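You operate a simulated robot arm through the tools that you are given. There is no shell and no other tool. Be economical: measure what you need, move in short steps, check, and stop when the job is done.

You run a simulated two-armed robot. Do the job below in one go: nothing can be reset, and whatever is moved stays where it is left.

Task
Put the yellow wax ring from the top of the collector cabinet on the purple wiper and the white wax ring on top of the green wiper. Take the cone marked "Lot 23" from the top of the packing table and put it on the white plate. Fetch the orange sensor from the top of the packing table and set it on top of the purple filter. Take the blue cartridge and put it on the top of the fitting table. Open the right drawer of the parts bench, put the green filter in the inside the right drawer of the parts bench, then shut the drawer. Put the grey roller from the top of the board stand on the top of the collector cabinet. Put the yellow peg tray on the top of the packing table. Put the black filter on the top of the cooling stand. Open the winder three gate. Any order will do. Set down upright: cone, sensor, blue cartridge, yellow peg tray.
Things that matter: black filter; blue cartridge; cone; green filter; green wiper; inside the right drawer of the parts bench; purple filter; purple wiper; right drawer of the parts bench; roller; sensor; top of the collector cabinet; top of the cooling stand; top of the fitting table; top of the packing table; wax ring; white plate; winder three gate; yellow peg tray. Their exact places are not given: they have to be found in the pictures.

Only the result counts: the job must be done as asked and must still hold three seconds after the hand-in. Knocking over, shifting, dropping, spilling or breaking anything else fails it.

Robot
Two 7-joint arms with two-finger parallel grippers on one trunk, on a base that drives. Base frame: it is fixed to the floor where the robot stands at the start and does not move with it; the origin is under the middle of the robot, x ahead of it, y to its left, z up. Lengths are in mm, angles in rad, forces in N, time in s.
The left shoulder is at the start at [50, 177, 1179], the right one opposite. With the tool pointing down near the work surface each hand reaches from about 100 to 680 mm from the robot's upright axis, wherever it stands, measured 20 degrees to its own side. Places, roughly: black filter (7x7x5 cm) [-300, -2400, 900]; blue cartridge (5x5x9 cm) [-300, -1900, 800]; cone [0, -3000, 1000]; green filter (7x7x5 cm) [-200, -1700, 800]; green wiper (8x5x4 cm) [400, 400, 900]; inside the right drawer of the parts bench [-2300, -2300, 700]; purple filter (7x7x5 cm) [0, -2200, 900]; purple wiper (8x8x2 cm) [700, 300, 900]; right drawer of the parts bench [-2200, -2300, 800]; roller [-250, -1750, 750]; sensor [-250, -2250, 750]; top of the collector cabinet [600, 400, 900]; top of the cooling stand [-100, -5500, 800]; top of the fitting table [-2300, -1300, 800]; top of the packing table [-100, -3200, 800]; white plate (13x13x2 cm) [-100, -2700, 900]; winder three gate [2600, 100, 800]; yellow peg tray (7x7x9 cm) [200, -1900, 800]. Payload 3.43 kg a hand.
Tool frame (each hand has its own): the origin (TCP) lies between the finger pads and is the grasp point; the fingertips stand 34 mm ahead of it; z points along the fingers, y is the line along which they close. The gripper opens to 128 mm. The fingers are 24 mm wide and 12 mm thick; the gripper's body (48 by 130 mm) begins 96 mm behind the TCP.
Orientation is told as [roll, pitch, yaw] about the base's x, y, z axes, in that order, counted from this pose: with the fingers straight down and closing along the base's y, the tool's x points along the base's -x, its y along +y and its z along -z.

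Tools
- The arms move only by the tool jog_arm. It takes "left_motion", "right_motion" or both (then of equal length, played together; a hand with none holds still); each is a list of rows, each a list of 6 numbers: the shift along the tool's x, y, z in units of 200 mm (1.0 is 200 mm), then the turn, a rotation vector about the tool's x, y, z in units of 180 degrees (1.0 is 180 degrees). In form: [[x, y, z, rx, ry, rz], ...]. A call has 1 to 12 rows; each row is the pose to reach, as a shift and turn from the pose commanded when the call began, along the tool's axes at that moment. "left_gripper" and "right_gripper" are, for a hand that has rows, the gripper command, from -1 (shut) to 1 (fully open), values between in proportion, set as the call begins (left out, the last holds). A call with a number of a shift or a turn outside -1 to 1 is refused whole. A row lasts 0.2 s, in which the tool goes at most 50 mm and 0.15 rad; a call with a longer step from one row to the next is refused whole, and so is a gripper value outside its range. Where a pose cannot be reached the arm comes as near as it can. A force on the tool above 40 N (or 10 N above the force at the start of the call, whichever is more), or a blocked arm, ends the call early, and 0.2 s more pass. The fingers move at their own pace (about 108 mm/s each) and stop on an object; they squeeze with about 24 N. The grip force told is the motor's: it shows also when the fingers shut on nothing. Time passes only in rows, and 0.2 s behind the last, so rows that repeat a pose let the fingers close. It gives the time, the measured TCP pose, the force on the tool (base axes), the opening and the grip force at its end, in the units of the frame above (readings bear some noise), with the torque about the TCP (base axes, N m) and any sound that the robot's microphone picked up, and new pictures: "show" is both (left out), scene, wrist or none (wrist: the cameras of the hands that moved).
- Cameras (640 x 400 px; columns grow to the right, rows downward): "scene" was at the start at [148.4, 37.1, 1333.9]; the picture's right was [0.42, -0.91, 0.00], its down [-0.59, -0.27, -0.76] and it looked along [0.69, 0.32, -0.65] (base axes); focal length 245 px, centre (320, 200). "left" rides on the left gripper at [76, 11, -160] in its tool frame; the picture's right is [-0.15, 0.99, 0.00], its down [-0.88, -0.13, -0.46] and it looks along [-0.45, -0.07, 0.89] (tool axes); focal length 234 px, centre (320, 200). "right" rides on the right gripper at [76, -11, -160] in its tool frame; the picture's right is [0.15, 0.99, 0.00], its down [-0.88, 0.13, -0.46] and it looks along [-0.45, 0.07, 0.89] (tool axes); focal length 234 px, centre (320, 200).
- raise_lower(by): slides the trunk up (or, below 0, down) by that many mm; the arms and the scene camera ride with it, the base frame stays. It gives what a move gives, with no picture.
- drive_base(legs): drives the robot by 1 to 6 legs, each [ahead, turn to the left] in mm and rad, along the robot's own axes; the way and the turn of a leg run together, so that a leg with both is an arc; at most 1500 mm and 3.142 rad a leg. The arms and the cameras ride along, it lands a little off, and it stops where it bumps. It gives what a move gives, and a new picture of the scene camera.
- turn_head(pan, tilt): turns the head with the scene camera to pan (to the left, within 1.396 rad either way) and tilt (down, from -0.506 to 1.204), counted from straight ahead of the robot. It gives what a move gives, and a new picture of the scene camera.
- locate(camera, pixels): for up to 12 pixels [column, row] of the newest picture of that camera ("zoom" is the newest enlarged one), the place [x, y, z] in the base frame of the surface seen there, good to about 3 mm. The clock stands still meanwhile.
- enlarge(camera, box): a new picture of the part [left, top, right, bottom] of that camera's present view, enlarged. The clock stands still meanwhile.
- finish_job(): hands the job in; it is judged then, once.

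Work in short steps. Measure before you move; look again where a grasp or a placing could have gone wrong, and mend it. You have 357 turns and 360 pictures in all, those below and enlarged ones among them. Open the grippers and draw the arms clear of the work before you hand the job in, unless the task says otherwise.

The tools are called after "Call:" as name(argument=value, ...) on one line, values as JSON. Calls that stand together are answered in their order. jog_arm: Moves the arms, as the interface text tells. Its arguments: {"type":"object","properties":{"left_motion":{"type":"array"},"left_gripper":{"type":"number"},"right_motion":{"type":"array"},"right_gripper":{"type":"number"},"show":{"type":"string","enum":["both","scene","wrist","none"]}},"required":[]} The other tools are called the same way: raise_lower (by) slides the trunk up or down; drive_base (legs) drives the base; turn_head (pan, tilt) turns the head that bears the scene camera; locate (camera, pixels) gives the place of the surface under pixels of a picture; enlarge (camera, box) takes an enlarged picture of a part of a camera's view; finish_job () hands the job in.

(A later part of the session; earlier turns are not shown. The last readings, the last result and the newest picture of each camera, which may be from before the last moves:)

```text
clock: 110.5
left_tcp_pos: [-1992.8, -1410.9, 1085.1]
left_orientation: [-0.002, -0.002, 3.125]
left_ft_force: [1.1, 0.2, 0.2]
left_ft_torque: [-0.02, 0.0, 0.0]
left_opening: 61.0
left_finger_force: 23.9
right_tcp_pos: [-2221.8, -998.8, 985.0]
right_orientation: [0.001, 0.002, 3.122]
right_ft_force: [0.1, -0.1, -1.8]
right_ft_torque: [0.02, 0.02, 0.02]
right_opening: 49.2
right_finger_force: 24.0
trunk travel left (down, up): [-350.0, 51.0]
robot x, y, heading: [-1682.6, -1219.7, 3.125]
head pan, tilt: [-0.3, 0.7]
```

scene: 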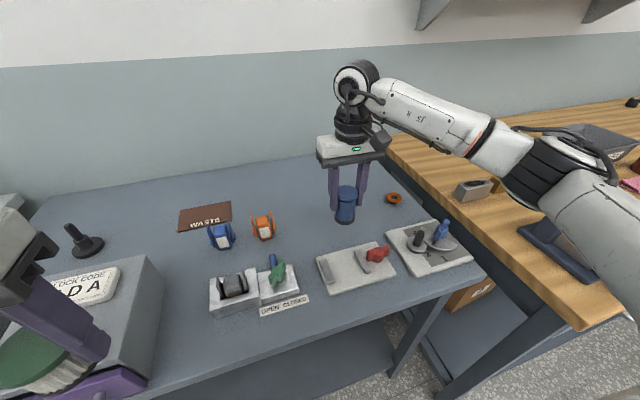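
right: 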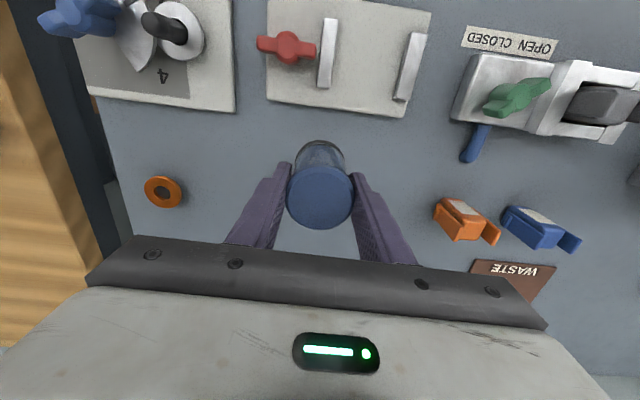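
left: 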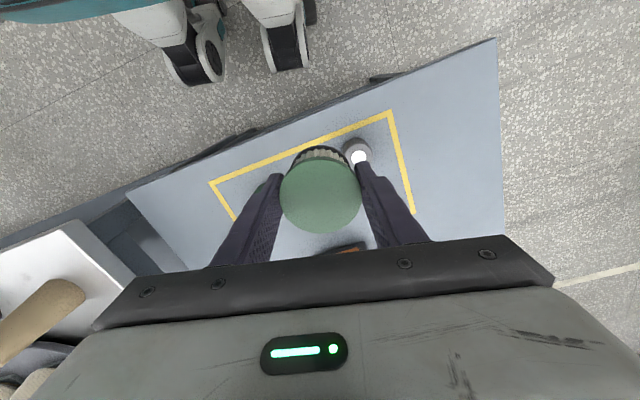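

Well placed over the free area. I lower to z≈925.

Call:
jog_arm(right_motion=[[0, 0, 0.15, 0, 0, 0], [0, 0, 0.25, 0, 0, 0], [0, 0, 0.295, 0, 0, 0], [0, 0, 0.305, 0, 0, 0], [0, 0, 0.305, 0, 0, 0]], show="wrist")

```text
clock: 111.7
left_tcp_pos: [-1993.8, -1410.3, 1083.5]
left_orientation: [-0.002, -0.001, 3.126]
left_ft_force: [-0.4, -0.3, -0.4]
left_ft_torque: [-0.02, -0.02, 0.02]
left_opening: 61.1
left_finger_force: 24.5
right_tcp_pos: [-2223.7, -1001.3, 921.8]
right_orientation: [-0.002, 0.001, 3.12]
right_ft_force: [-0.5, 0.2, -0.1]
right_ft_torque: [0.03, 0.03, -0.02]
right_opening: 49.4
right_finger_force: 23.7
trunk travel left (down, up): [-350.0, 51.0]
robot x, y, heading: [-1683.7, -1218.2, 3.126]
head pan, tilt: [-0.3, 0.7]
```

right: 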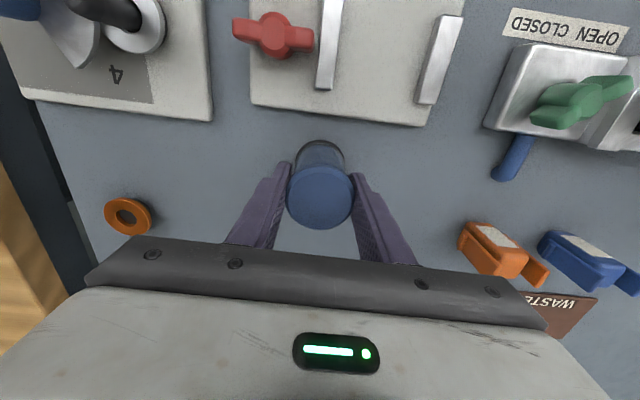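

The weight is off the hand (contact). I open and rise.

Call:
jog_arm(right_motion=[[0, 0, 0.004, 0, 0, 0], [0, 0, 0.004, 0, 0, 0], [0, 0, 0.004, 0, 0, 0]], right_gripper=0.3, show="none")

Call:
jog_arm(right_motion=[[0, 0, -0.2, 0, 0, 0], [0, 0, -0.4, 0, 0, 0], [0, 0, -0.6, 0, 0, 0], [0, 0, -0.8, 0, 0, 0], [0.2, 0, -0.9, 0, 0, 0], [0.4, 0, -1.0, 0, 0, 0], [0.6, 0, -1.0, 0, 0, 0], [0.8, 0, -1.0, 0, 0, 0], [1.0, 0, -1.0, 0, 0, 0]], show="scene")

```text
clock: 112.5
left_tcp_pos: [-1993.0, -1409.9, 1084.7]
left_orientation: [-0.001, -0.001, 3.126]
left_ft_force: [0.7, -0.4, -1.1]
left_ft_torque: [-0.03, 0.0, -0.01]
left_opening: 60.8
left_finger_force: 24.4
right_tcp_pos: [-2223.1, -1000.5, 921.5]
right_orientation: [0.0, 0.002, 3.122]
right_ft_force: [0.2, -0.5, 0.3]
right_ft_torque: [0.0, -0.02, 0.01]
right_opening: 82.9
right_finger_force: 0.1
trunk travel left (down, up): [-350.0, 51.0]
robot x, y, heading: [-1682.7, -1217.1, 3.12]
head pan, tilt: [-0.3, 0.7]
```

```text
clock: 114.5
left_tcp_pos: [-1992.5, -1410.5, 1084.8]
left_orientation: [-0.002, -0.002, 3.125]
left_ft_force: [-0.4, 0.2, -0.7]
left_ft_torque: [0.01, 0.01, 0.03]
left_opening: 60.9
left_finger_force: 24.0
right_tcp_pos: [-2024.1, -1002.3, 1121.2]
right_orientation: [-0.002, 0.003, 3.12]
right_ft_force: [-0.3, 0.4, -0.7]
right_ft_torque: [-0.02, 0.04, 0.0]
right_opening: 83.1
right_finger_force: 0.1
trunk travel left (down, up): [-350.0, 51.0]
robot x, y, heading: [-1686.5, -1214.9, 3.119]
head pan, tilt: [-0.3, 0.7]
```

scene: 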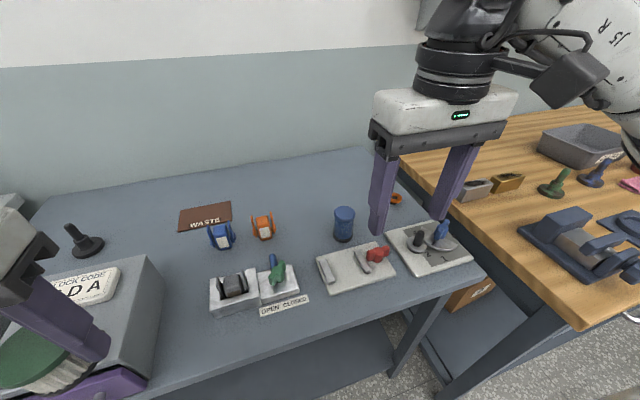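

Cartridge stands upright on the fitting table. Next I drive to (−1480,−2256) before the drawer and look at its handle.

Call:
drive_base(legs=[[-100, 0], [0, 1.75], [1050, 0], [0, -1.75]])

Call:
turn_head(pan=0.0, tilt=0.75)

```text
clock: 129.0
left_tcp_pos: [-1728.3, -2444.5, 1084.5]
left_orientation: [-0.001, -0.001, 3.139]
left_ft_force: [0.4, -0.4, -0.7]
left_ft_torque: [-0.02, 0.01, -0.03]
left_opening: 61.0
left_finger_force: 24.3
right_tcp_pos: [-1765.6, -2036.6, 1121.3]
right_orientation: [0.002, 0.001, 3.134]
right_ft_force: [-0.7, -0.1, -0.1]
right_ft_torque: [-0.02, 0.0, -0.03]
right_opening: 83.3
right_finger_force: 0.0
trunk travel left (down, up): [-350.0, 51.0]
robot x, y, heading: [-1419.9, -2246.0, 3.141]
head pan, tilt: [-0.3, 0.7]
```

scene: 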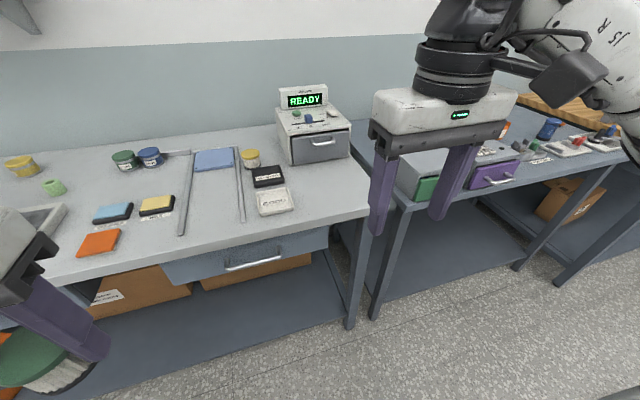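

```text
clock: 129.8
left_tcp_pos: [-1728.3, -2442.8, 1085.0]
left_orientation: [-0.002, -0.001, 3.14]
left_ft_force: [0.4, -1.2, -0.3]
left_ft_torque: [-0.01, 0.0, -0.02]
left_opening: 61.1
left_finger_force: 23.8
right_tcp_pos: [-1765.1, -2036.3, 1121.4]
right_orientation: [0.0, 0.002, 3.135]
right_ft_force: [-0.1, 0.4, -0.1]
right_ft_torque: [0.0, 0.01, -0.02]
right_opening: 83.2
right_finger_force: 0.0
trunk travel left (down, up): [-350.0, 51.0]
robot x, y, heading: [-1423.4, -2248.5, 3.139]
head pan, tilt: [0.0, 0.75]
```

scene: 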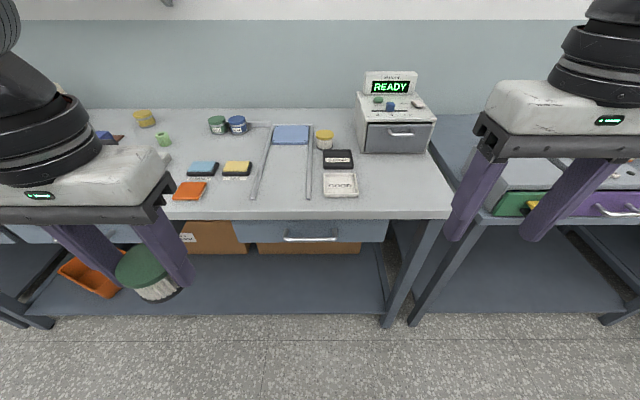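

The right drawer's handle is at (312,238). I enlarge it.

Call:
enlarge(camera="scene", box=[240, 205, 400, 265])

```text
4.00 times, centred on (320, 235) of scene
```

zoom: 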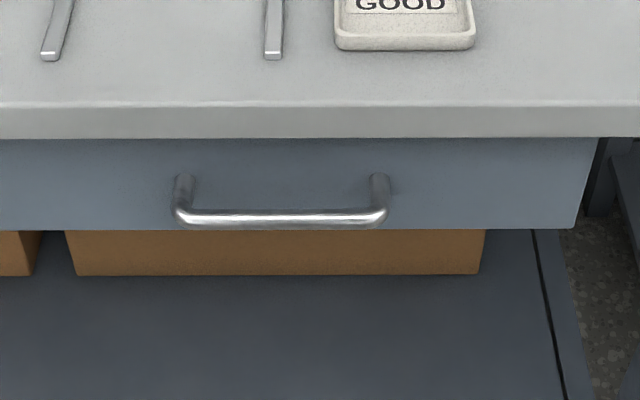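

Call:
locate(camera="zoom", pixels=[[190, 217], [280, 217], [370, 217], [182, 180], [380, 180], [280, 160], [280, 190], [280, 225], [575, 200], [300, 110], [300, 130], [5, 200]])

```text
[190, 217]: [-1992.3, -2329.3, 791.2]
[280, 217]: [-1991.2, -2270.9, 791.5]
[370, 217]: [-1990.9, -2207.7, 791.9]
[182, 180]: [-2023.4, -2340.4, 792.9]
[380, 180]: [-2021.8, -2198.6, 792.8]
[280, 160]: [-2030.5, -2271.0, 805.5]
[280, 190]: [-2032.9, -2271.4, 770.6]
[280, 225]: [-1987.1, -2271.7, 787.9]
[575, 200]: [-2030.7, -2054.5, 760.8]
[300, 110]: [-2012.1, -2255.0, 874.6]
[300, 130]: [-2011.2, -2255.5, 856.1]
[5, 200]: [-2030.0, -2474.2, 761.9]
```

Handle bar: y −2335..−2203, x≈−1993, z≈789, under an overhanging top — so I'll grip it with a horizontal hand. I turn the base left 0.35 so the right arm has room.

Call:
drive_base(legs=[[0, 0.35]])

Call:
raise_lower(by=-150)

```text
clock: 131.3
left_tcp_pos: [-1641.1, -2537.3, 1085.3]
left_orientation: [-0.002, -0.002, -2.788]
left_ft_force: [0.4, 0.9, -1.7]
left_ft_torque: [0.01, 0.01, 0.02]
left_opening: 61.0
left_finger_force: 24.3
right_tcp_pos: [-1815.7, -2169.5, 1122.6]
right_orientation: [0.0, 0.002, -2.796]
right_ft_force: [0.3, -0.3, 0.4]
right_ft_torque: [-0.02, -0.02, 0.0]
right_opening: 83.1
right_finger_force: 0.0
trunk travel left (down, up): [-350.0, 51.0]
robot x, y, heading: [-1425.3, -2247.3, -2.797]
head pan, tilt: [0.0, 0.75]
```

scene: 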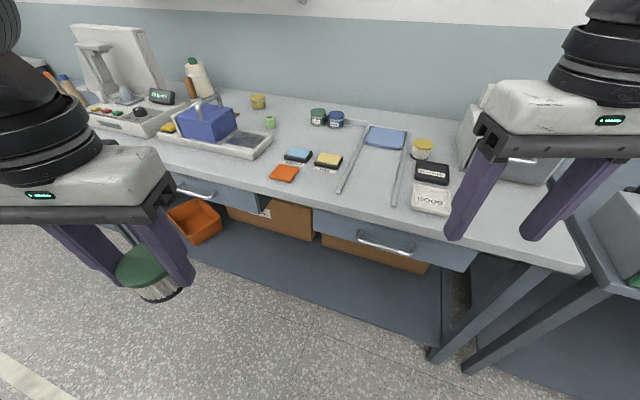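

```text
clock: 133.1
left_tcp_pos: [-1641.1, -2536.8, 935.3]
left_orientation: [-0.001, -0.002, -2.792]
left_ft_force: [-0.3, -0.2, -0.2]
left_ft_torque: [0.01, 0.05, 0.01]
left_opening: 61.0
left_finger_force: 23.5
right_tcp_pos: [-1816.2, -2167.5, 972.6]
right_orientation: [0.0, 0.002, -2.796]
right_ft_force: [-0.5, 0.9, 0.0]
right_ft_torque: [-0.01, -0.03, 0.0]
right_opening: 83.2
right_finger_force: 0.0
trunk travel left (down, up): [-200.0, 201.0]
robot x, y, heading: [-1421.0, -2247.3, -2.795]
head pan, tilt: [0.0, 0.75]
```

I re-align the right hand with the bench (yaw π) and move to staging near (−1770,−2230).

Call:
jog_arm(right_motion=[[0.03, 0.1, 0, 0, 0, 0.04], [0.07, 0.2, 0, 0, 0, 0.08], [0.11, 0.3, 0, 0, 0, 0.11], [0.11, 0.372, 0, 0, 0, 0.11], [0.11, 0.372, 0, 0, 0, 0.11]], right_gripper=0, show="none")

```text
clock: 134.3
left_tcp_pos: [-1640.6, -2537.3, 935.1]
left_orientation: [-0.004, -0.002, -2.791]
left_ft_force: [0.4, -0.3, -0.8]
left_ft_torque: [-0.01, 0.01, -0.01]
left_opening: 60.6
left_finger_force: 23.7
right_tcp_pos: [-1770.0, -2231.5, 969.8]
right_orientation: [-0.001, 0.001, 3.141]
right_ft_force: [0.5, 0.3, -0.6]
right_ft_torque: [0.0, -0.02, 0.01]
right_opening: 63.9
right_finger_force: 0.2
trunk travel left (down, up): [-200.0, 201.0]
robot x, y, heading: [-1420.9, -2242.3, -2.787]
head pan, tilt: [0.0, 0.75]
```

Now I rotate the right hand toward horizontal (fingers toward −x, closing vertically).

Call:
jog_arm(right_motion=[[0, 0, 0, -0.0275, -0.0275, 0.0275], [0, 0, 0, -0.055, -0.055, 0.055], [0, 0, 0, -0.0825, -0.0825, 0.0825], [0, 0, 0, -0.11, -0.11, 0.11], [0, 0, 0, -0.1375, -0.1375, 0.1375], [0, 0, 0, -0.165, -0.165, 0.165], [0, 0, 0, -0.1925, -0.1925, 0.1925], [0, 0, 0, -0.22, -0.22, 0.22], [0, 0, 0, -0.2475, -0.2475, 0.2475], [0, 0, 0, -0.275, -0.275, 0.275], [0, 0, 0, -0.3025, -0.3025, 0.3025], [0, 0, 0, -0.33, -0.33, 0.33]], show="scene")

```text
clock: 136.7
left_tcp_pos: [-1639.7, -2537.7, 933.8]
left_orientation: [-0.003, 0.0, -2.79]
left_ft_force: [-0.4, -0.1, 0.2]
left_ft_torque: [-0.03, 0.01, 0.0]
left_opening: 61.0
left_finger_force: 23.8
right_tcp_pos: [-1813.1, -2319.5, 1008.7]
right_orientation: [1.265, -0.078, 1.68]
right_ft_force: [0.0, 0.7, -0.3]
right_ft_torque: [-0.03, 0.02, 0.02]
right_opening: 64.0
right_finger_force: 0.0
right hand out of reach, approached as far as the arm can: row 5, 6, 7, 8, 9, 10, 11, 12
trunk travel left (down, up): [-200.0, 201.0]
robot x, y, heading: [-1420.6, -2249.6, -2.793]
head pan, tilt: [0.0, 0.75]
stopped in row 12 (right hand): the arm was blocked; the commanded pose is now the measured one
```

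scene: 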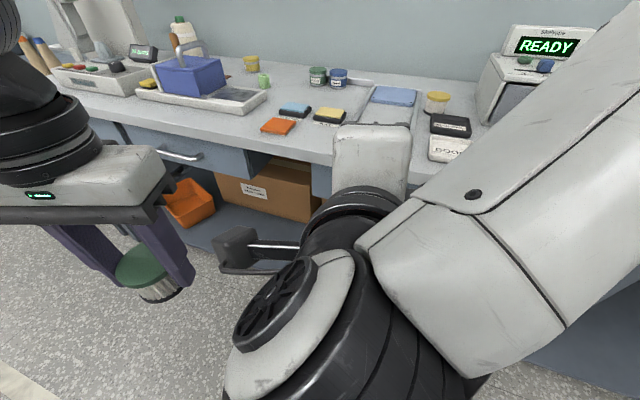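

Orientation came close: fingers point −x and 17° down, good enough to grip the bar. I move down to a pregrasp at about (−1860,−2265,800).

Call:
jog_arm(right_motion=[[-0.03, -0.136, 0.073, 0, 0, 0], [-0.06, -0.272, 0.147, 0, 0, 0], [-0.09, -0.41, 0.22, 0, 0, 0], [-0.12, -0.545, 0.294, 0, 0, 0], [-0.15, -0.68, 0.368, 0, 0, 0], [-0.18, -0.818, 0.441, 0, 0, 0], [-0.21, -0.954, 0.515, 0, 0, 0], [-0.21, -0.954, 0.515, 0, 0, 0]], right_gripper=-0.3, show="both")

```text
clock: 138.5
left_tcp_pos: [-1640.2, -2537.2, 934.2]
left_orientation: [-0.002, -0.001, -2.791]
left_ft_force: [0.7, -0.1, -0.9]
left_ft_torque: [0.03, 0.0, -0.01]
left_opening: 60.8
left_finger_force: 23.6
right_tcp_pos: [-1861.7, -2267.6, 798.4]
right_orientation: [1.265, -0.078, 1.682]
right_ft_force: [0.4, 0.6, -0.2]
right_ft_torque: [-0.01, 0.0, -0.01]
right_opening: 44.7
right_finger_force: 0.1
trunk travel left (down, up): [-200.0, 201.0]
robot x, y, heading: [-1422.5, -2247.6, -2.791]
head pan, tilt: [0.0, 0.75]
```

scene: 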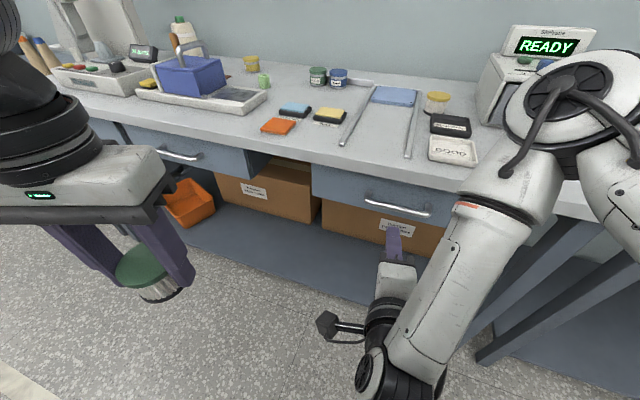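
right: 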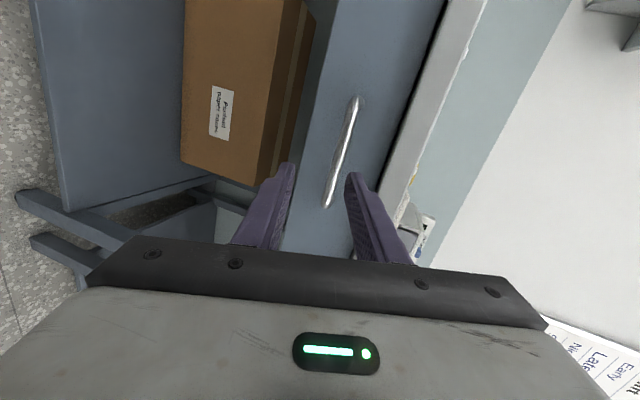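

The handle is visible in the wrist view. I check the elbow's distance to the READY box before moving forward.

Call:
locate(camera="scene", pixels=[[560, 90], [530, 130], [600, 170], [500, 90], [480, 220], [390, 207], [630, 60]])

Call:
locate(camera="right", pixels=[[355, 105], [341, 155], [330, 200], [300, 190], [385, 150]])

```text
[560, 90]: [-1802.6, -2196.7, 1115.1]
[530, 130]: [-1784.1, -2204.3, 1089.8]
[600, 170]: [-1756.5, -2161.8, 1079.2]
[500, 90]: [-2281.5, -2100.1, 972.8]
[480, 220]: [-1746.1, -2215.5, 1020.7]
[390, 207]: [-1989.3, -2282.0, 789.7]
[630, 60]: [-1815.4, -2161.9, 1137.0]
```

```text
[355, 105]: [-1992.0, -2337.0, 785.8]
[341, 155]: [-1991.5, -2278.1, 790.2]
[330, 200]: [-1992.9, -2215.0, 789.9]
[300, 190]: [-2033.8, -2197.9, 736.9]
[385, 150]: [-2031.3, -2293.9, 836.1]
```

Elbow is clear. I advance so the bar enters between the fingers.

Call:
jog_arm(right_motion=[[-0.02, 0.04, 0.15, 0, 0, 0], [-0.04, 0.08, 0.3, 0, 0, 0], [-0.06, 0.118, 0.45, 0, 0, 0], [-0.074, 0.144, 0.549, 0, 0, 0], [-0.074, 0.144, 0.549, 0, 0, 0]], show="wrist")

```text
clock: 139.7
left_tcp_pos: [-1640.3, -2536.9, 934.6]
left_orientation: [-0.001, 0.0, -2.79]
left_ft_force: [-0.2, -0.4, -0.5]
left_ft_torque: [0.01, -0.02, 0.03]
left_opening: 60.7
left_finger_force: 24.0
right_tcp_pos: [-1975.6, -2265.6, 795.0]
right_orientation: [1.265, -0.08, 1.684]
right_ft_force: [-0.2, 0.0, -0.1]
right_ft_torque: [-0.02, 0.03, 0.0]
right_opening: 44.9
right_finger_force: 0.1
trunk travel left (down, up): [-200.0, 201.0]
robot x, y, heading: [-1421.2, -2243.4, -2.793]
head pan, tilt: [0.0, 0.75]
```

right: 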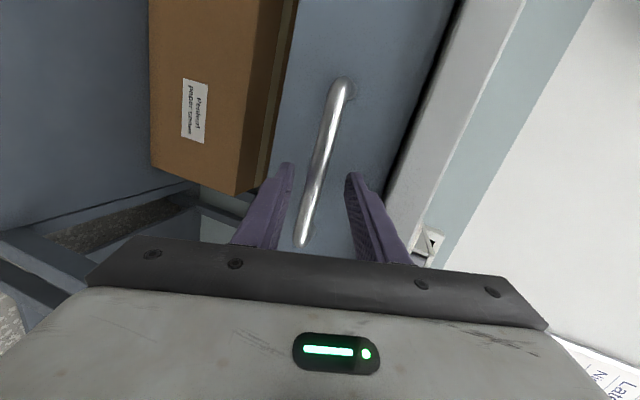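

Bar lies between the fingers. I close on it.

Call:
jog_arm(right_motion=[[0, 0, 0, 0, 0, 0], [0, 0, 0, 0, 0, 0], [0, 0, 0, 0, 0, 0], [0, 0, 0, 0, 0, 0]], right_gripper=-1, show="none")

```text
clock: 140.7
left_tcp_pos: [-1642.1, -2537.7, 933.9]
left_orientation: [-0.003, 0.001, -2.791]
left_ft_force: [-0.4, 0.3, -0.4]
left_ft_torque: [0.02, 0.02, 0.0]
left_opening: 61.0
left_finger_force: 24.1
right_tcp_pos: [-1975.1, -2263.9, 790.8]
right_orientation: [1.255, -0.08, 1.683]
right_ft_force: [9.7, 1.7, -20.2]
right_ft_torque: [-1.0, -0.54, -1.0]
right_opening: 17.3
right_finger_force: 45.0
trunk travel left (down, up): [-200.0, 201.0]
robot x, y, heading: [-1417.6, -2246.2, -2.791]
head pan, tilt: [0.0, 0.75]
```

Gripped (17 mm) with some preload; I ease 4 mm down and pull toward +x by ~180 mm.

Call:
jog_arm(right_motion=[[0.0, -0.019, 0.006, 0, 0, 0], [0.014, -0.055, -0.113, 0, 0, 0], [0.027, -0.092, -0.231, 0, 0, 0], [0.041, -0.128, -0.35, 0, 0, 0], [0.055, -0.165, -0.47, 0, 0, 0], [0.068, -0.2, -0.59, 0, 0, 0], [0.082, -0.237, -0.706, 0, 0, 0], [0.095, -0.274, -0.825, 0, 0, 0], [0.095, -0.274, -0.825, 0, 0, 0]], show="both")

```text
clock: 142.5
left_tcp_pos: [-1640.2, -2537.7, 933.6]
left_orientation: [-0.001, 0.001, -2.788]
left_ft_force: [-0.7, 0.1, -1.3]
left_ft_torque: [-0.01, -0.03, 0.01]
left_opening: 61.1
left_finger_force: 23.9
right_tcp_pos: [-1825.2, -2263.2, 789.7]
right_orientation: [1.28, -0.052, 1.657]
right_ft_force: [0.9, -1.5, -11.8]
right_ft_torque: [-1.29, -0.25, 0.21]
right_opening: 16.4
right_finger_force: 45.4
trunk travel left (down, up): [-200.0, 201.0]
robot x, y, heading: [-1422.6, -2250.1, -2.791]
head pan, tilt: [0.0, 0.75]
stopped in row 8 (right hand): the force on the tool passed its limit (the readings are from after the stop); the commanded pose is now the measured one
```

scene: 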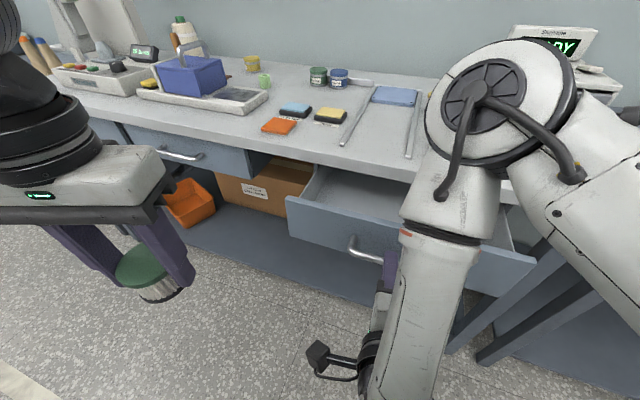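
right: 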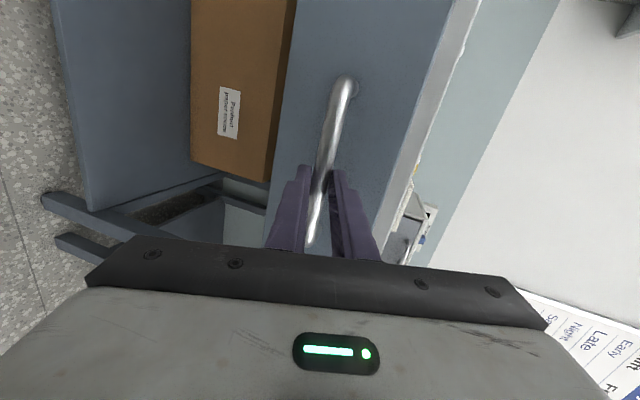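

Drawer is ~150 mm open. I pull a bit more to see whether it is at its stop.

Call:
jog_arm(right_motion=[[0.006, -0.02, -0.05, 0, 0, 0], [0.014, -0.036, -0.119, 0, 0, 0], [0.027, -0.073, -0.237, 0, 0, 0], [0.041, -0.11, -0.356, 0, 0, 0], [0.041, -0.11, -0.356, 0, 0, 0]], show="none")

```text
clock: 143.0
left_tcp_pos: [-1640.4, -2537.4, 935.6]
left_orientation: [-0.002, 0.0, -2.79]
left_ft_force: [0.2, 0.1, -0.7]
left_ft_torque: [0.0, -0.02, 0.02]
left_opening: 60.7
left_finger_force: 24.4
right_tcp_pos: [-1823.2, -2264.3, 789.9]
right_orientation: [1.286, -0.034, 1.639]
right_ft_force: [1.2, -1.6, -14.4]
right_ft_torque: [-1.29, -0.39, 0.2]
right_opening: 15.7
right_finger_force: 45.0
trunk travel left (down, up): [-200.0, 201.0]
robot x, y, heading: [-1420.4, -2250.8, -2.788]
head pan, tilt: [0.0, 0.75]
stopped in row 2 (right hand): the force on the tool passed its limit (the readings are from after the stop); the commanded pose is now the measured one
```

It is at its stop. I release the handle and back off.

Call:
jog_arm(right_motion=[[0, 0, 0, 0, 0, 0], [0, 0, 0, 0, 0, 0], [0, 0, -0.1, 0, 0, 0], [0, 0, -0.25, 0, 0, 0], [0, 0, -0.35, 0, 0, 0]], right_gripper=-0.2, show="both")

```text
clock: 144.2
left_tcp_pos: [-1641.3, -2538.6, 934.7]
left_orientation: [0.0, 0.0, -2.787]
left_ft_force: [-0.7, 0.0, -0.9]
left_ft_torque: [0.0, 0.01, 0.01]
left_opening: 61.1
left_finger_force: 24.1
right_tcp_pos: [-1828.3, -2228.6, 814.9]
right_orientation: [1.341, -0.063, 1.501]
right_ft_force: [1.3, -2.4, -28.9]
right_ft_torque: [-0.58, -0.49, 0.34]
right_opening: 67.3
right_finger_force: 14.5
right hand out of reach, approached as far as the arm can: row 4, 5
trunk travel left (down, up): [-200.0, 201.0]
robot x, y, heading: [-1422.2, -2246.5, -2.795]
head pan, tilt: [0.0, 0.75]
stopped in row 5 (right hand): the force on the tool passed its limit (the readings are from after the stop); the commanded pose is now the measured one
```

scene: 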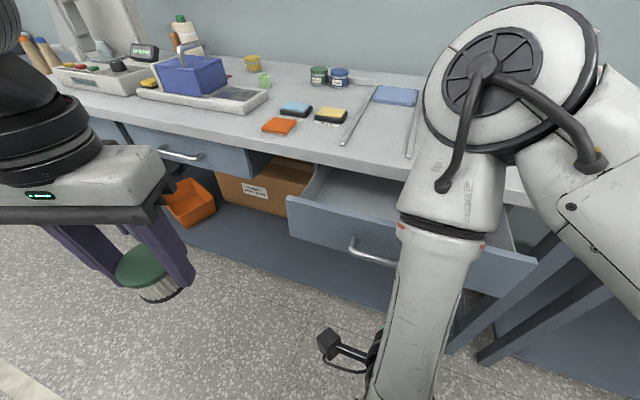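
right: 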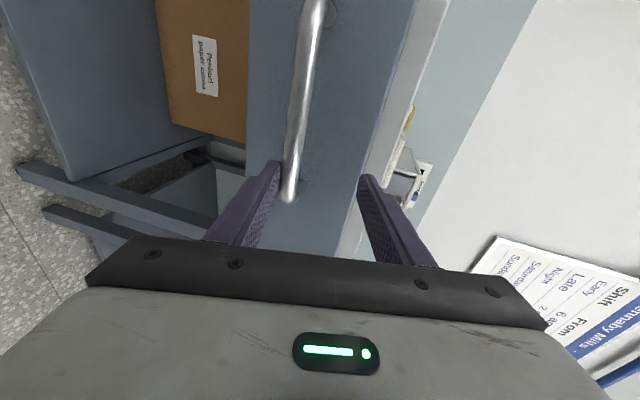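

The arm itself cannot retract further; I centre the fingers on the bar (20 mm down, 12 mm left) and then withdraw by driving the base back.

Call:
jog_arm(right_motion=[[0.033, -0.048, 0.009, 0, 0, 0], [0.066, -0.095, 0.018, 0, 0, 0], [0.066, -0.095, 0.018, 0, 0, 0]], right_gripper=0.2, show="wrist")

```text
clock: 145.0
left_tcp_pos: [-1639.4, -2538.4, 934.8]
left_orientation: [-0.002, -0.001, -2.789]
left_ft_force: [0.6, 0.4, -1.6]
left_ft_torque: [0.01, 0.04, -0.01]
left_opening: 60.6
left_finger_force: 23.5
right_tcp_pos: [-1833.2, -2237.5, 801.5]
right_orientation: [1.361, -0.057, 1.48]
right_ft_force: [0.1, -0.7, 0.0]
right_ft_torque: [0.0, 0.0, -0.01]
right_opening: 76.8
right_finger_force: 0.1
trunk travel left (down, up): [-200.0, 201.0]
robot x, y, heading: [-1421.5, -2247.0, -2.791]
head pan, tilt: [0.0, 0.75]
```

right: 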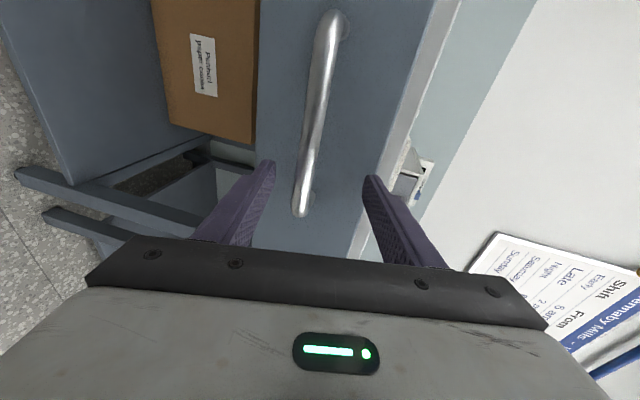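

Free of load. I drive the base back 160 mm.

Call:
drive_base(legs=[[-160, 0]])

```text
clock: 146.4
left_tcp_pos: [-1487.6, -2483.2, 934.3]
left_orientation: [-0.002, -0.002, -2.786]
left_ft_force: [0.0, 0.2, -1.0]
left_ft_torque: [-0.02, 0.03, 0.0]
left_opening: 61.1
left_finger_force: 24.0
right_tcp_pos: [-1680.7, -2180.6, 799.2]
right_orientation: [1.355, -0.063, 1.48]
right_ft_force: [0.7, 0.3, 0.4]
right_ft_torque: [0.01, 0.02, 0.0]
right_opening: 76.7
right_finger_force: 0.1
trunk travel left (down, up): [-200.0, 201.0]
robot x, y, heading: [-1268.1, -2190.3, -2.789]
head pan, tilt: [0.0, 0.75]
```

scene: 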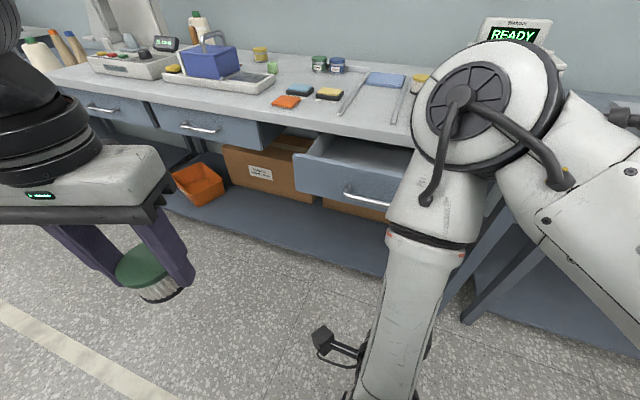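

Drawer stays open. I raise the right hand, then rotate it back to vertical.

Call:
jog_arm(right_motion=[[-0.012, 0.18, -0.04, 0, 0, 0], [-0.025, 0.37, -0.08, 0, 0, 0], [-0.038, 0.56, -0.12, 0, 0, 0], [-0.054, 0.78, -0.18, 0, 0, 0], [-0.054, 0.78, -0.18, 0, 0, 0]], show="none")

Call:
jog_arm(right_motion=[[0, 0, 0, 0.022, 0.0261, -0.0309], [0, 0, 0, 0.044, 0.0522, -0.0618], [0, 0, 0, 0.066, 0.0783, -0.0927], [0, 0, 0, 0.088, 0.1044, -0.1236], [0, 0, 0, 0.11, 0.1305, -0.1545], [0, 0, 0, 0.132, 0.1566, -0.1854], [0, 0, 0, 0.154, 0.1827, -0.2163], [0, 0, 0, 0.176, 0.2088, -0.2472], [0, 0, 0, 0.198, 0.2349, -0.2781], [0, 0, 0, 0.22, 0.261, -0.309], [0, 0, 0, 0.242, 0.2871, -0.3399], [0, 0, 0, 0.264, 0.3132, -0.3708]], show="none")

```text
clock: 147.6
left_tcp_pos: [-1487.5, -2482.6, 934.9]
left_orientation: [0.0, -0.001, -2.788]
left_ft_force: [-0.4, -0.5, -0.9]
left_ft_torque: [0.02, -0.01, 0.0]
left_opening: 60.7
left_finger_force: 23.5
right_tcp_pos: [-1681.1, -2177.4, 961.7]
right_orientation: [1.363, -0.064, 1.461]
right_ft_force: [0.3, 0.8, -0.3]
right_ft_torque: [0.02, 0.02, 0.0]
right_opening: 76.9
right_finger_force: 0.0
trunk travel left (down, up): [-200.0, 201.0]
robot x, y, heading: [-1269.1, -2190.2, -2.792]
head pan, tilt: [0.0, 0.75]
```

```text
clock: 150.2
left_tcp_pos: [-1487.1, -2482.2, 934.4]
left_orientation: [-0.003, 0.0, -2.787]
left_ft_force: [1.0, 0.8, -1.2]
left_ft_torque: [0.0, 0.03, 0.02]
left_opening: 60.9
left_finger_force: 24.1
right_tcp_pos: [-1678.7, -2180.3, 959.8]
right_orientation: [0.138, -0.143, 2.961]
right_ft_force: [-0.1, -0.5, 0.7]
right_ft_torque: [0.01, 0.01, 0.03]
right_opening: 77.2
right_finger_force: 0.0
right hand out of reach, approached as far as the arm can: row 1, 2, 3, 4, 5, 6, 7
trunk travel left (down, up): [-200.0, 201.0]
robot x, y, heading: [-1267.8, -2194.0, -2.788]
head pan, tilt: [0.0, 0.75]
```

Nearly vertical. I finish the rotation and tuck the right hand.

Call:
jog_arm(right_motion=[[0.14, -0.08, -0.06, 0.02, 0.025, -0.03], [0.28, -0.16, -0.12, 0.044, 0.0522, -0.0618], [0.42, -0.25, -0.18, 0.044, 0.0522, -0.0618], [0.56, -0.33, -0.24, 0.044, 0.0522, -0.0618], [0.7, -0.42, -0.3, 0.044, 0.0522, -0.0618], [0.7, -0.42, -0.3, 0.044, 0.0522, -0.0618]], show="none")

Call:
turn_head(pan=-0.35, tilt=0.75)

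```text
refused: row 2 steps farther than a row can; nothing moved
```

```text
clock: 151.1
left_tcp_pos: [-1487.8, -2482.6, 933.5]
left_orientation: [-0.001, -0.001, -2.788]
left_ft_force: [0.5, -0.1, -0.2]
left_ft_torque: [-0.02, -0.02, -0.02]
left_opening: 61.2
left_finger_force: 24.3
right_tcp_pos: [-1677.2, -2178.4, 958.4]
right_orientation: [0.141, -0.147, 2.956]
right_ft_force: [0.7, -0.3, -0.2]
right_ft_torque: [0.03, 0.02, -0.01]
right_opening: 76.5
right_finger_force: 0.0
trunk travel left (down, up): [-200.0, 201.0]
robot x, y, heading: [-1267.3, -2194.3, -2.79]
head pan, tilt: [-0.351, 0.75]
```

scene: 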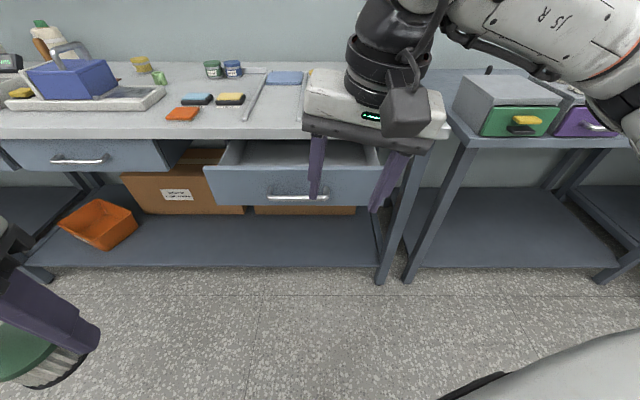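

A row step was too large; I split it finer.

Call:
jog_arm(right_motion=[[0.1, -0.06, -0.05, 0.011, 0.013, -0.0155], [0.23, -0.14, -0.1, 0.022, 0.026, -0.031], [0.35, -0.21, -0.15, 0.033, 0.039, -0.046], [0.47, -0.28, -0.2, 0.044, 0.0522, -0.0618], [0.59, -0.35, -0.25, 0.044, 0.0522, -0.0618], [0.7, -0.42, -0.3, 0.044, 0.0522, -0.0618], [0.7, -0.42, -0.3, 0.044, 0.0522, -0.0618]], show="none")

```text
clock: 152.7
left_tcp_pos: [-1487.0, -2483.2, 934.3]
left_orientation: [-0.002, -0.001, -2.788]
left_ft_force: [0.3, -0.3, -0.5]
left_ft_torque: [0.01, -0.03, 0.03]
left_opening: 61.2
left_finger_force: 24.1
right_tcp_pos: [-1518.6, -2117.3, 987.9]
right_orientation: [-0.014, 0.005, -3.12]
right_ft_force: [1.2, -0.1, 0.0]
right_ft_torque: [-0.04, -0.05, 0.01]
right_opening: 76.7
right_finger_force: 0.1
trunk travel left (down, up): [-200.0, 201.0]
robot x, y, heading: [-1270.4, -2190.1, -2.791]
head pan, tilt: [-0.351, 0.75]
```

I reposition the base to about (−1470,−2070) facing the bench, so the drawer is at the left hand's good side.

Call:
drive_base(legs=[[0, -0.892], [233, 0], [0, 0.54]])

Call:
turn_head(pan=0.35, tilt=0.8)

```text
clock: 158.2
left_tcp_pos: [-1779.0, -2273.1, 934.8]
left_orientation: [-0.002, -0.001, -3.135]
left_ft_force: [-1.1, 0.1, -0.8]
left_ft_torque: [0.0, 0.01, -0.03]
left_opening: 61.0
left_finger_force: 23.6
right_tcp_pos: [-1684.4, -1920.1, 986.2]
right_orientation: [-0.015, 0.004, 2.816]
right_ft_force: [0.2, 0.5, 0.2]
right_ft_torque: [-0.01, 0.0, 0.01]
right_opening: 76.8
right_finger_force: 0.0
trunk travel left (down, up): [-200.0, 201.0]
robot x, y, heading: [-1474.8, -2075.8, -3.134]
head pan, tilt: [-0.351, 0.75]
```

scene: 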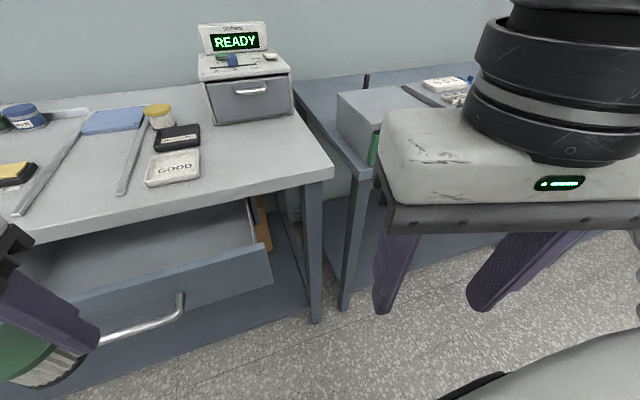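

```text
clock: 159.2
left_tcp_pos: [-1779.7, -2273.1, 933.9]
left_orientation: [-0.002, -0.001, -3.134]
left_ft_force: [-0.5, 0.2, -0.5]
left_ft_torque: [-0.01, -0.01, 0.02]
left_opening: 61.1
left_finger_force: 24.4
right_tcp_pos: [-1685.1, -1919.2, 987.1]
right_orientation: [-0.014, 0.005, 2.815]
right_ft_force: [-0.6, -0.6, 0.7]
right_ft_torque: [0.03, -0.01, 0.02]
right_opening: 76.9
right_finger_force: 0.1
trunk travel left (down, up): [-200.0, 201.0]
robot x, y, heading: [-1473.3, -2074.4, -3.138]
head pan, tilt: [0.351, 0.799]
```

scene: 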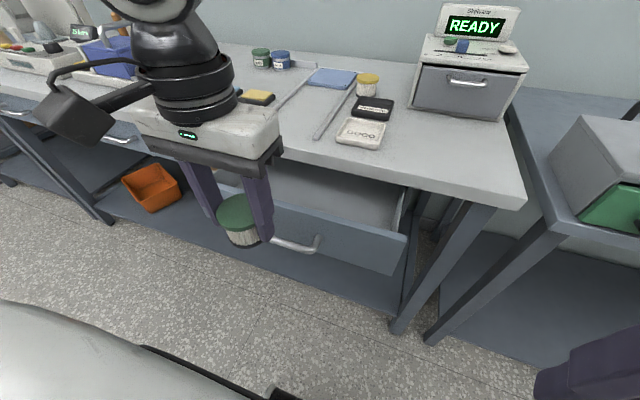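

I locate the drawer's interior floor, front panel top edge and side.

Call:
locate(camera="scene", pixels=[[330, 200], [360, 210], [300, 190], [345, 225], [340, 220], [405, 238], [395, 200], [380, 185], [315, 245], [290, 180]])

```text
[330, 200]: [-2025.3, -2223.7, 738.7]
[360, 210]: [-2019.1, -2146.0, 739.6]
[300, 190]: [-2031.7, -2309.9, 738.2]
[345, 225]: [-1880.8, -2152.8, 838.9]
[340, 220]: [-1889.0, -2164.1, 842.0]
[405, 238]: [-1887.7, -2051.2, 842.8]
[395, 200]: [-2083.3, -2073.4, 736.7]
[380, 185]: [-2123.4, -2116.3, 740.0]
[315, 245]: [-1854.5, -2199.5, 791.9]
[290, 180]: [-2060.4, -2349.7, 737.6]
```

Drawer floor z≈738, front panel x≈−1881..−1893. I move the filter over (−1950,−2272) at z 934.

Call:
jog_arm(left_motion=[[-0.2, 0, 0, 0, 0, 0], [-0.4, 0, 0, 0, 0, 0], [-0.6, -0.01, 0, 0, 0, 0], [-0.8, -0.019, 0, 0, 0, 0], [-0.8525, -0.019, 0, 0, 0, 0], [-0.8525, -0.019, 0, 0, 0, 0]], show="both")

```text
clock: 160.6
left_tcp_pos: [-1949.8, -2273.4, 935.5]
left_orientation: [-0.002, 0.001, -3.133]
left_ft_force: [0.4, -0.2, 0.4]
left_ft_torque: [-0.03, -0.01, 0.03]
left_opening: 61.0
left_finger_force: 24.1
right_tcp_pos: [-1684.9, -1919.5, 986.4]
right_orientation: [-0.014, 0.006, 2.816]
right_ft_force: [0.1, -0.3, 0.3]
right_ft_torque: [0.01, -0.03, -0.01]
right_opening: 76.6
right_finger_force: 0.1
trunk travel left (down, up): [-200.0, 201.0]
robot x, y, heading: [-1473.1, -2074.0, -3.134]
head pan, tilt: [0.351, 0.799]
```

scene: 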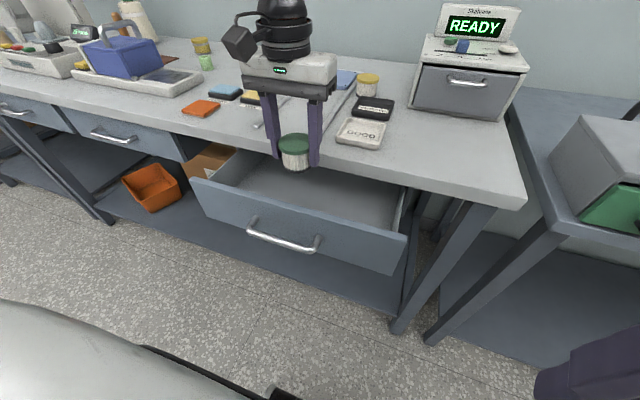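
left: 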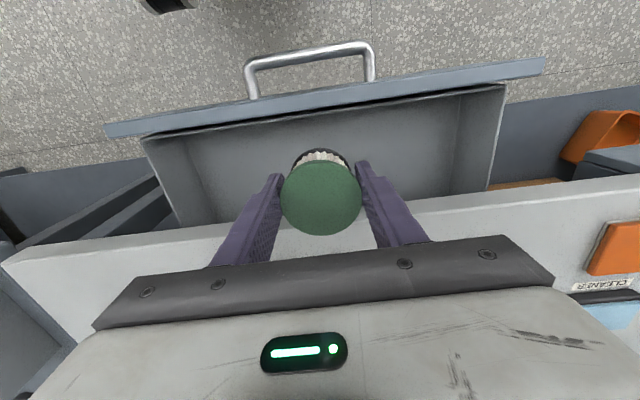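

Clear. I lower into the drawer to z≈785.

Call:
jog_arm(left_motion=[[0.02, 0, 0.15, 0, 0, 0], [0.03, 0, 0.35, 0, 0, 0], [0.03, 0, 0.55, 0, 0, 0], [0.03, 0, 0.68, 0, 0, 0], [0.03, 0, 0.745, 0, 0, 0], [0.03, 0, 0.745, 0, 0, 0]], show="wrist")

```text
clock: 162.0
left_tcp_pos: [-1946.0, -2270.5, 785.0]
left_orientation: [-0.002, -0.002, -3.132]
left_ft_force: [0.0, -0.2, -0.1]
left_ft_torque: [-0.02, 0.01, 0.0]
left_opening: 61.0
left_finger_force: 24.0
right_tcp_pos: [-1684.1, -1918.5, 986.1]
right_orientation: [-0.014, 0.006, 2.816]
right_ft_force: [-0.8, -0.4, 0.1]
right_ft_torque: [-0.01, -0.02, 0.03]
right_opening: 76.7
right_finger_force: 0.1
trunk travel left (down, up): [-200.0, 201.0]
robot x, y, heading: [-1475.9, -2077.4, -3.14]
head pan, tilt: [0.351, 0.799]
```

left: 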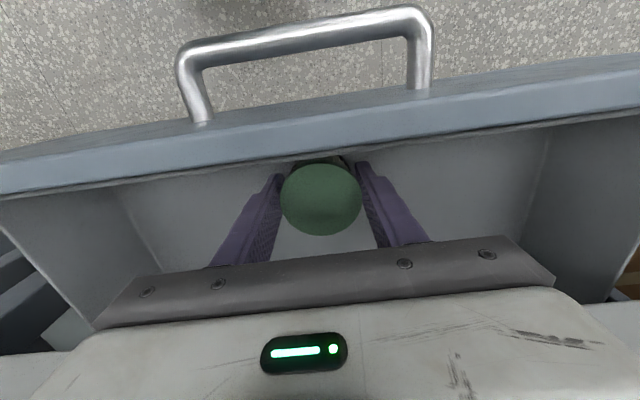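

Bottom nearly at the floor; 1 mm more, release, and rise straight up.

Call:
jog_arm(left_motion=[[0, 0, 0.008, 0, 0, 0], [0, 0, 0.008, 0, 0, 0]], show="none")

Call:
jog_arm(left_motion=[[0, 0, 0, 0, 0, 0], [0, 0, 0, 0, 0, 0]], left_gripper=0.4, show="none")

Call:
jog_arm(left_motion=[[0, 0, -0.2, 0, 0, 0], [0, 0, -0.4, 0, 0, 0], [0, 0, -0.6, 0, 0, 0], [0, 0, -0.8, 0, 0, 0], [0.2, 0, -0.8, 0, 0, 0], [0.4, 0, -0.8, 0, 0, 0], [0.6, 0, -0.8, 0, 0, 0], [0.8, 0, -0.8, 0, 0, 0]], show="scene")

```text
clock: 162.6
left_tcp_pos: [-1944.9, -2270.8, 784.0]
left_orientation: [-0.002, -0.001, -3.134]
left_ft_force: [0.6, -0.3, 0.0]
left_ft_torque: [0.03, 0.03, -0.01]
left_opening: 60.7
left_finger_force: 24.2
right_tcp_pos: [-1685.1, -1919.1, 986.7]
right_orientation: [-0.013, 0.004, 2.814]
right_ft_force: [1.0, 0.2, 0.0]
right_ft_torque: [-0.02, -0.01, 0.01]
right_opening: 76.8
right_finger_force: 0.1
trunk travel left (down, up): [-200.0, 201.0]
robot x, y, heading: [-1473.7, -2074.1, -3.137]
head pan, tilt: [0.351, 0.799]
```

```text
clock: 163.2
left_tcp_pos: [-1946.0, -2270.3, 785.3]
left_orientation: [-0.002, 0.001, -3.134]
left_ft_force: [-0.4, -0.3, 0.0]
left_ft_torque: [0.0, 0.0, 0.0]
left_opening: 89.5
left_finger_force: 0.1
right_tcp_pos: [-1686.1, -1919.3, 986.7]
right_orientation: [-0.013, 0.006, 2.814]
right_ft_force: [0.1, -0.3, 0.1]
right_ft_torque: [-0.01, -0.05, 0.01]
right_opening: 76.7
right_finger_force: 0.0
trunk travel left (down, up): [-200.0, 201.0]
robot x, y, heading: [-1474.3, -2073.6, -3.137]
head pan, tilt: [0.351, 0.799]
```

```text
clock: 165.0
left_tcp_pos: [-1782.1, -2268.1, 944.9]
left_orientation: [-0.002, -0.004, -3.134]
left_ft_force: [0.1, 0.1, 0.6]
left_ft_torque: [-0.03, -0.02, 0.02]
left_opening: 89.6
left_finger_force: 0.1
right_tcp_pos: [-1683.7, -1919.4, 988.1]
right_orientation: [-0.014, 0.006, 2.815]
right_ft_force: [0.1, -0.1, -0.2]
right_ft_torque: [0.0, -0.03, 0.0]
right_opening: 76.8
right_finger_force: 0.1
trunk travel left (down, up): [-200.0, 201.0]
robot x, y, heading: [-1476.0, -2071.9, -3.138]
head pan, tilt: [0.351, 0.799]
```

scene: 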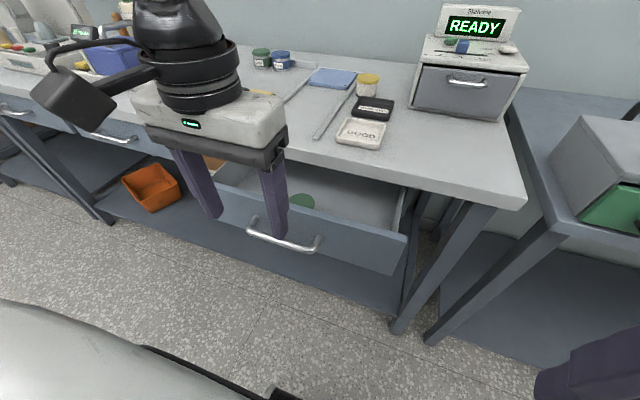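

The green filter sits in the drawer. I close the left fingers, lower them in front of the handle bar.

Call:
jog_arm(left_motion=[[0, 0, 0.15, 0, 0, 0], [0, 0, 0.35, 0, 0, 0], [0, 0, 0.55, 0, 0, 0], [0, 0, 0.725, 0, 0, 0], [0, 0, 0.725, 0, 0, 0]], left_gripper=-1, show="wrist")

```text
clock: 166.2
left_tcp_pos: [-1781.7, -2268.2, 799.3]
left_orientation: [-0.001, 0.0, -3.133]
left_ft_force: [0.6, 0.7, 0.5]
left_ft_torque: [0.0, -0.01, 0.0]
left_opening: 0.1
left_finger_force: 24.2
right_tcp_pos: [-1684.1, -1918.1, 987.1]
right_orientation: [-0.015, 0.006, 2.815]
right_ft_force: [-0.2, 0.2, -0.4]
right_ft_torque: [-0.02, 0.03, 0.0]
right_opening: 76.8
right_finger_force: 0.1
trunk travel left (down, up): [-200.0, 201.0]
robot x, y, heading: [-1474.1, -2072.5, -3.136]
head pan, tilt: [0.351, 0.799]
```

left: 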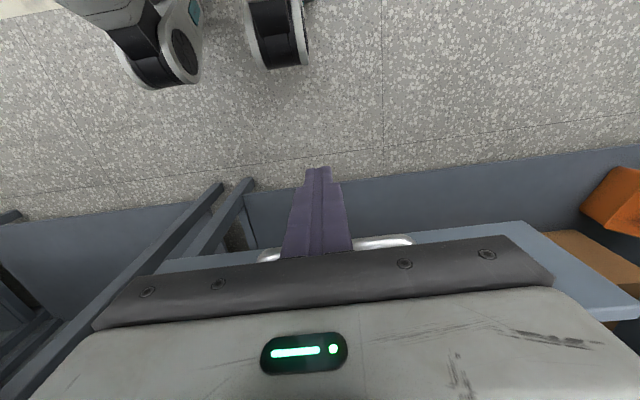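

Fingers are before the bar. I push gently toward −x.

Call:
jog_arm(left_motion=[[-0.12, 0, 0, 0, 0, 0], [-0.24, 0, 0, 0, 0, 0], [-0.34, 0, 0, 0, 0, 0], [-0.44, 0, 0, 0, 0, 0], [-0.54, 0, 0, 0, 0, 0], [-0.64, 0, 0, 0, 0, 0], [-0.74, 0, 0, 0, 0, 0], [-0.82, 0, 0, 0, 0, 0], [-0.89, 0, 0, 0, 0, 0], [-0.94, 0, 0, 0, 0, 0], [-0.975, 0, 0, 0, 0, 0], [-0.975, 0, 0, 0, 0, 0]], show="scene")

```text
clock: 168.8
left_tcp_pos: [-1976.9, -2272.2, 801.1]
left_orientation: [-0.003, 0.0, -3.135]
left_ft_force: [4.2, 0.3, 0.4]
left_ft_torque: [0.08, -0.08, -0.07]
left_opening: 0.1
left_finger_force: 23.8
right_tcp_pos: [-1684.7, -1919.7, 986.1]
right_orientation: [-0.013, 0.005, 2.815]
right_ft_force: [0.2, 0.1, -0.4]
right_ft_torque: [0.03, 0.03, 0.01]
right_opening: 76.9
right_finger_force: 0.1
trunk travel left (down, up): [-200.0, 201.0]
robot x, y, heading: [-1473.2, -2074.3, -3.138]
head pan, tilt: [0.351, 0.799]
```

scene: 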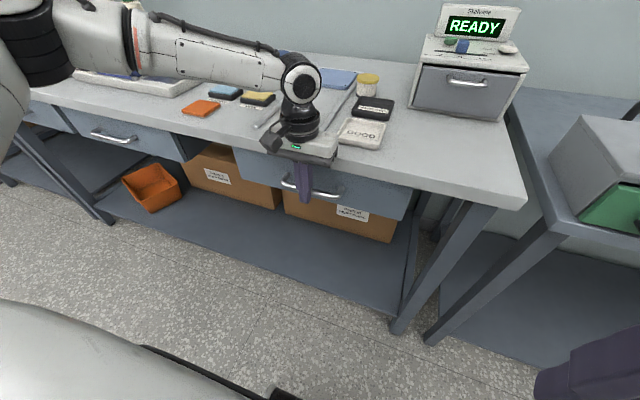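

Almost shut; I push up to 10 mm more.

Call:
jog_arm(left_motion=[[-0.02, 0, 0, 0, 0, 0], [-0.04, 0, 0, 0, 0, 0], [-0.05, 0, 0, 0, 0, 0], [-0.05, 0, 0, 0, 0, 0]], show="none")

```text
clock: 169.8
left_tcp_pos: [-1978.7, -2274.6, 800.3]
left_orientation: [-0.005, 0.005, -3.134]
left_ft_force: [26.3, 9.1, -2.9]
left_ft_torque: [0.01, -0.48, -0.14]
left_opening: 0.0
left_finger_force: 24.5
left hand out of reach, approached as far as the arm can: row 1, 2, 3, 4
right_tcp_pos: [-1683.3, -1918.7, 986.2]
right_orientation: [-0.013, 0.003, 2.816]
right_ft_force: [-0.5, 0.3, -0.5]
right_ft_torque: [0.0, 0.03, 0.0]
right_opening: 77.0
right_finger_force: 0.0
trunk travel left (down, up): [-200.0, 201.0]
robot x, y, heading: [-1472.9, -2074.0, -3.131]
head pan, tilt: [0.351, 0.799]
```

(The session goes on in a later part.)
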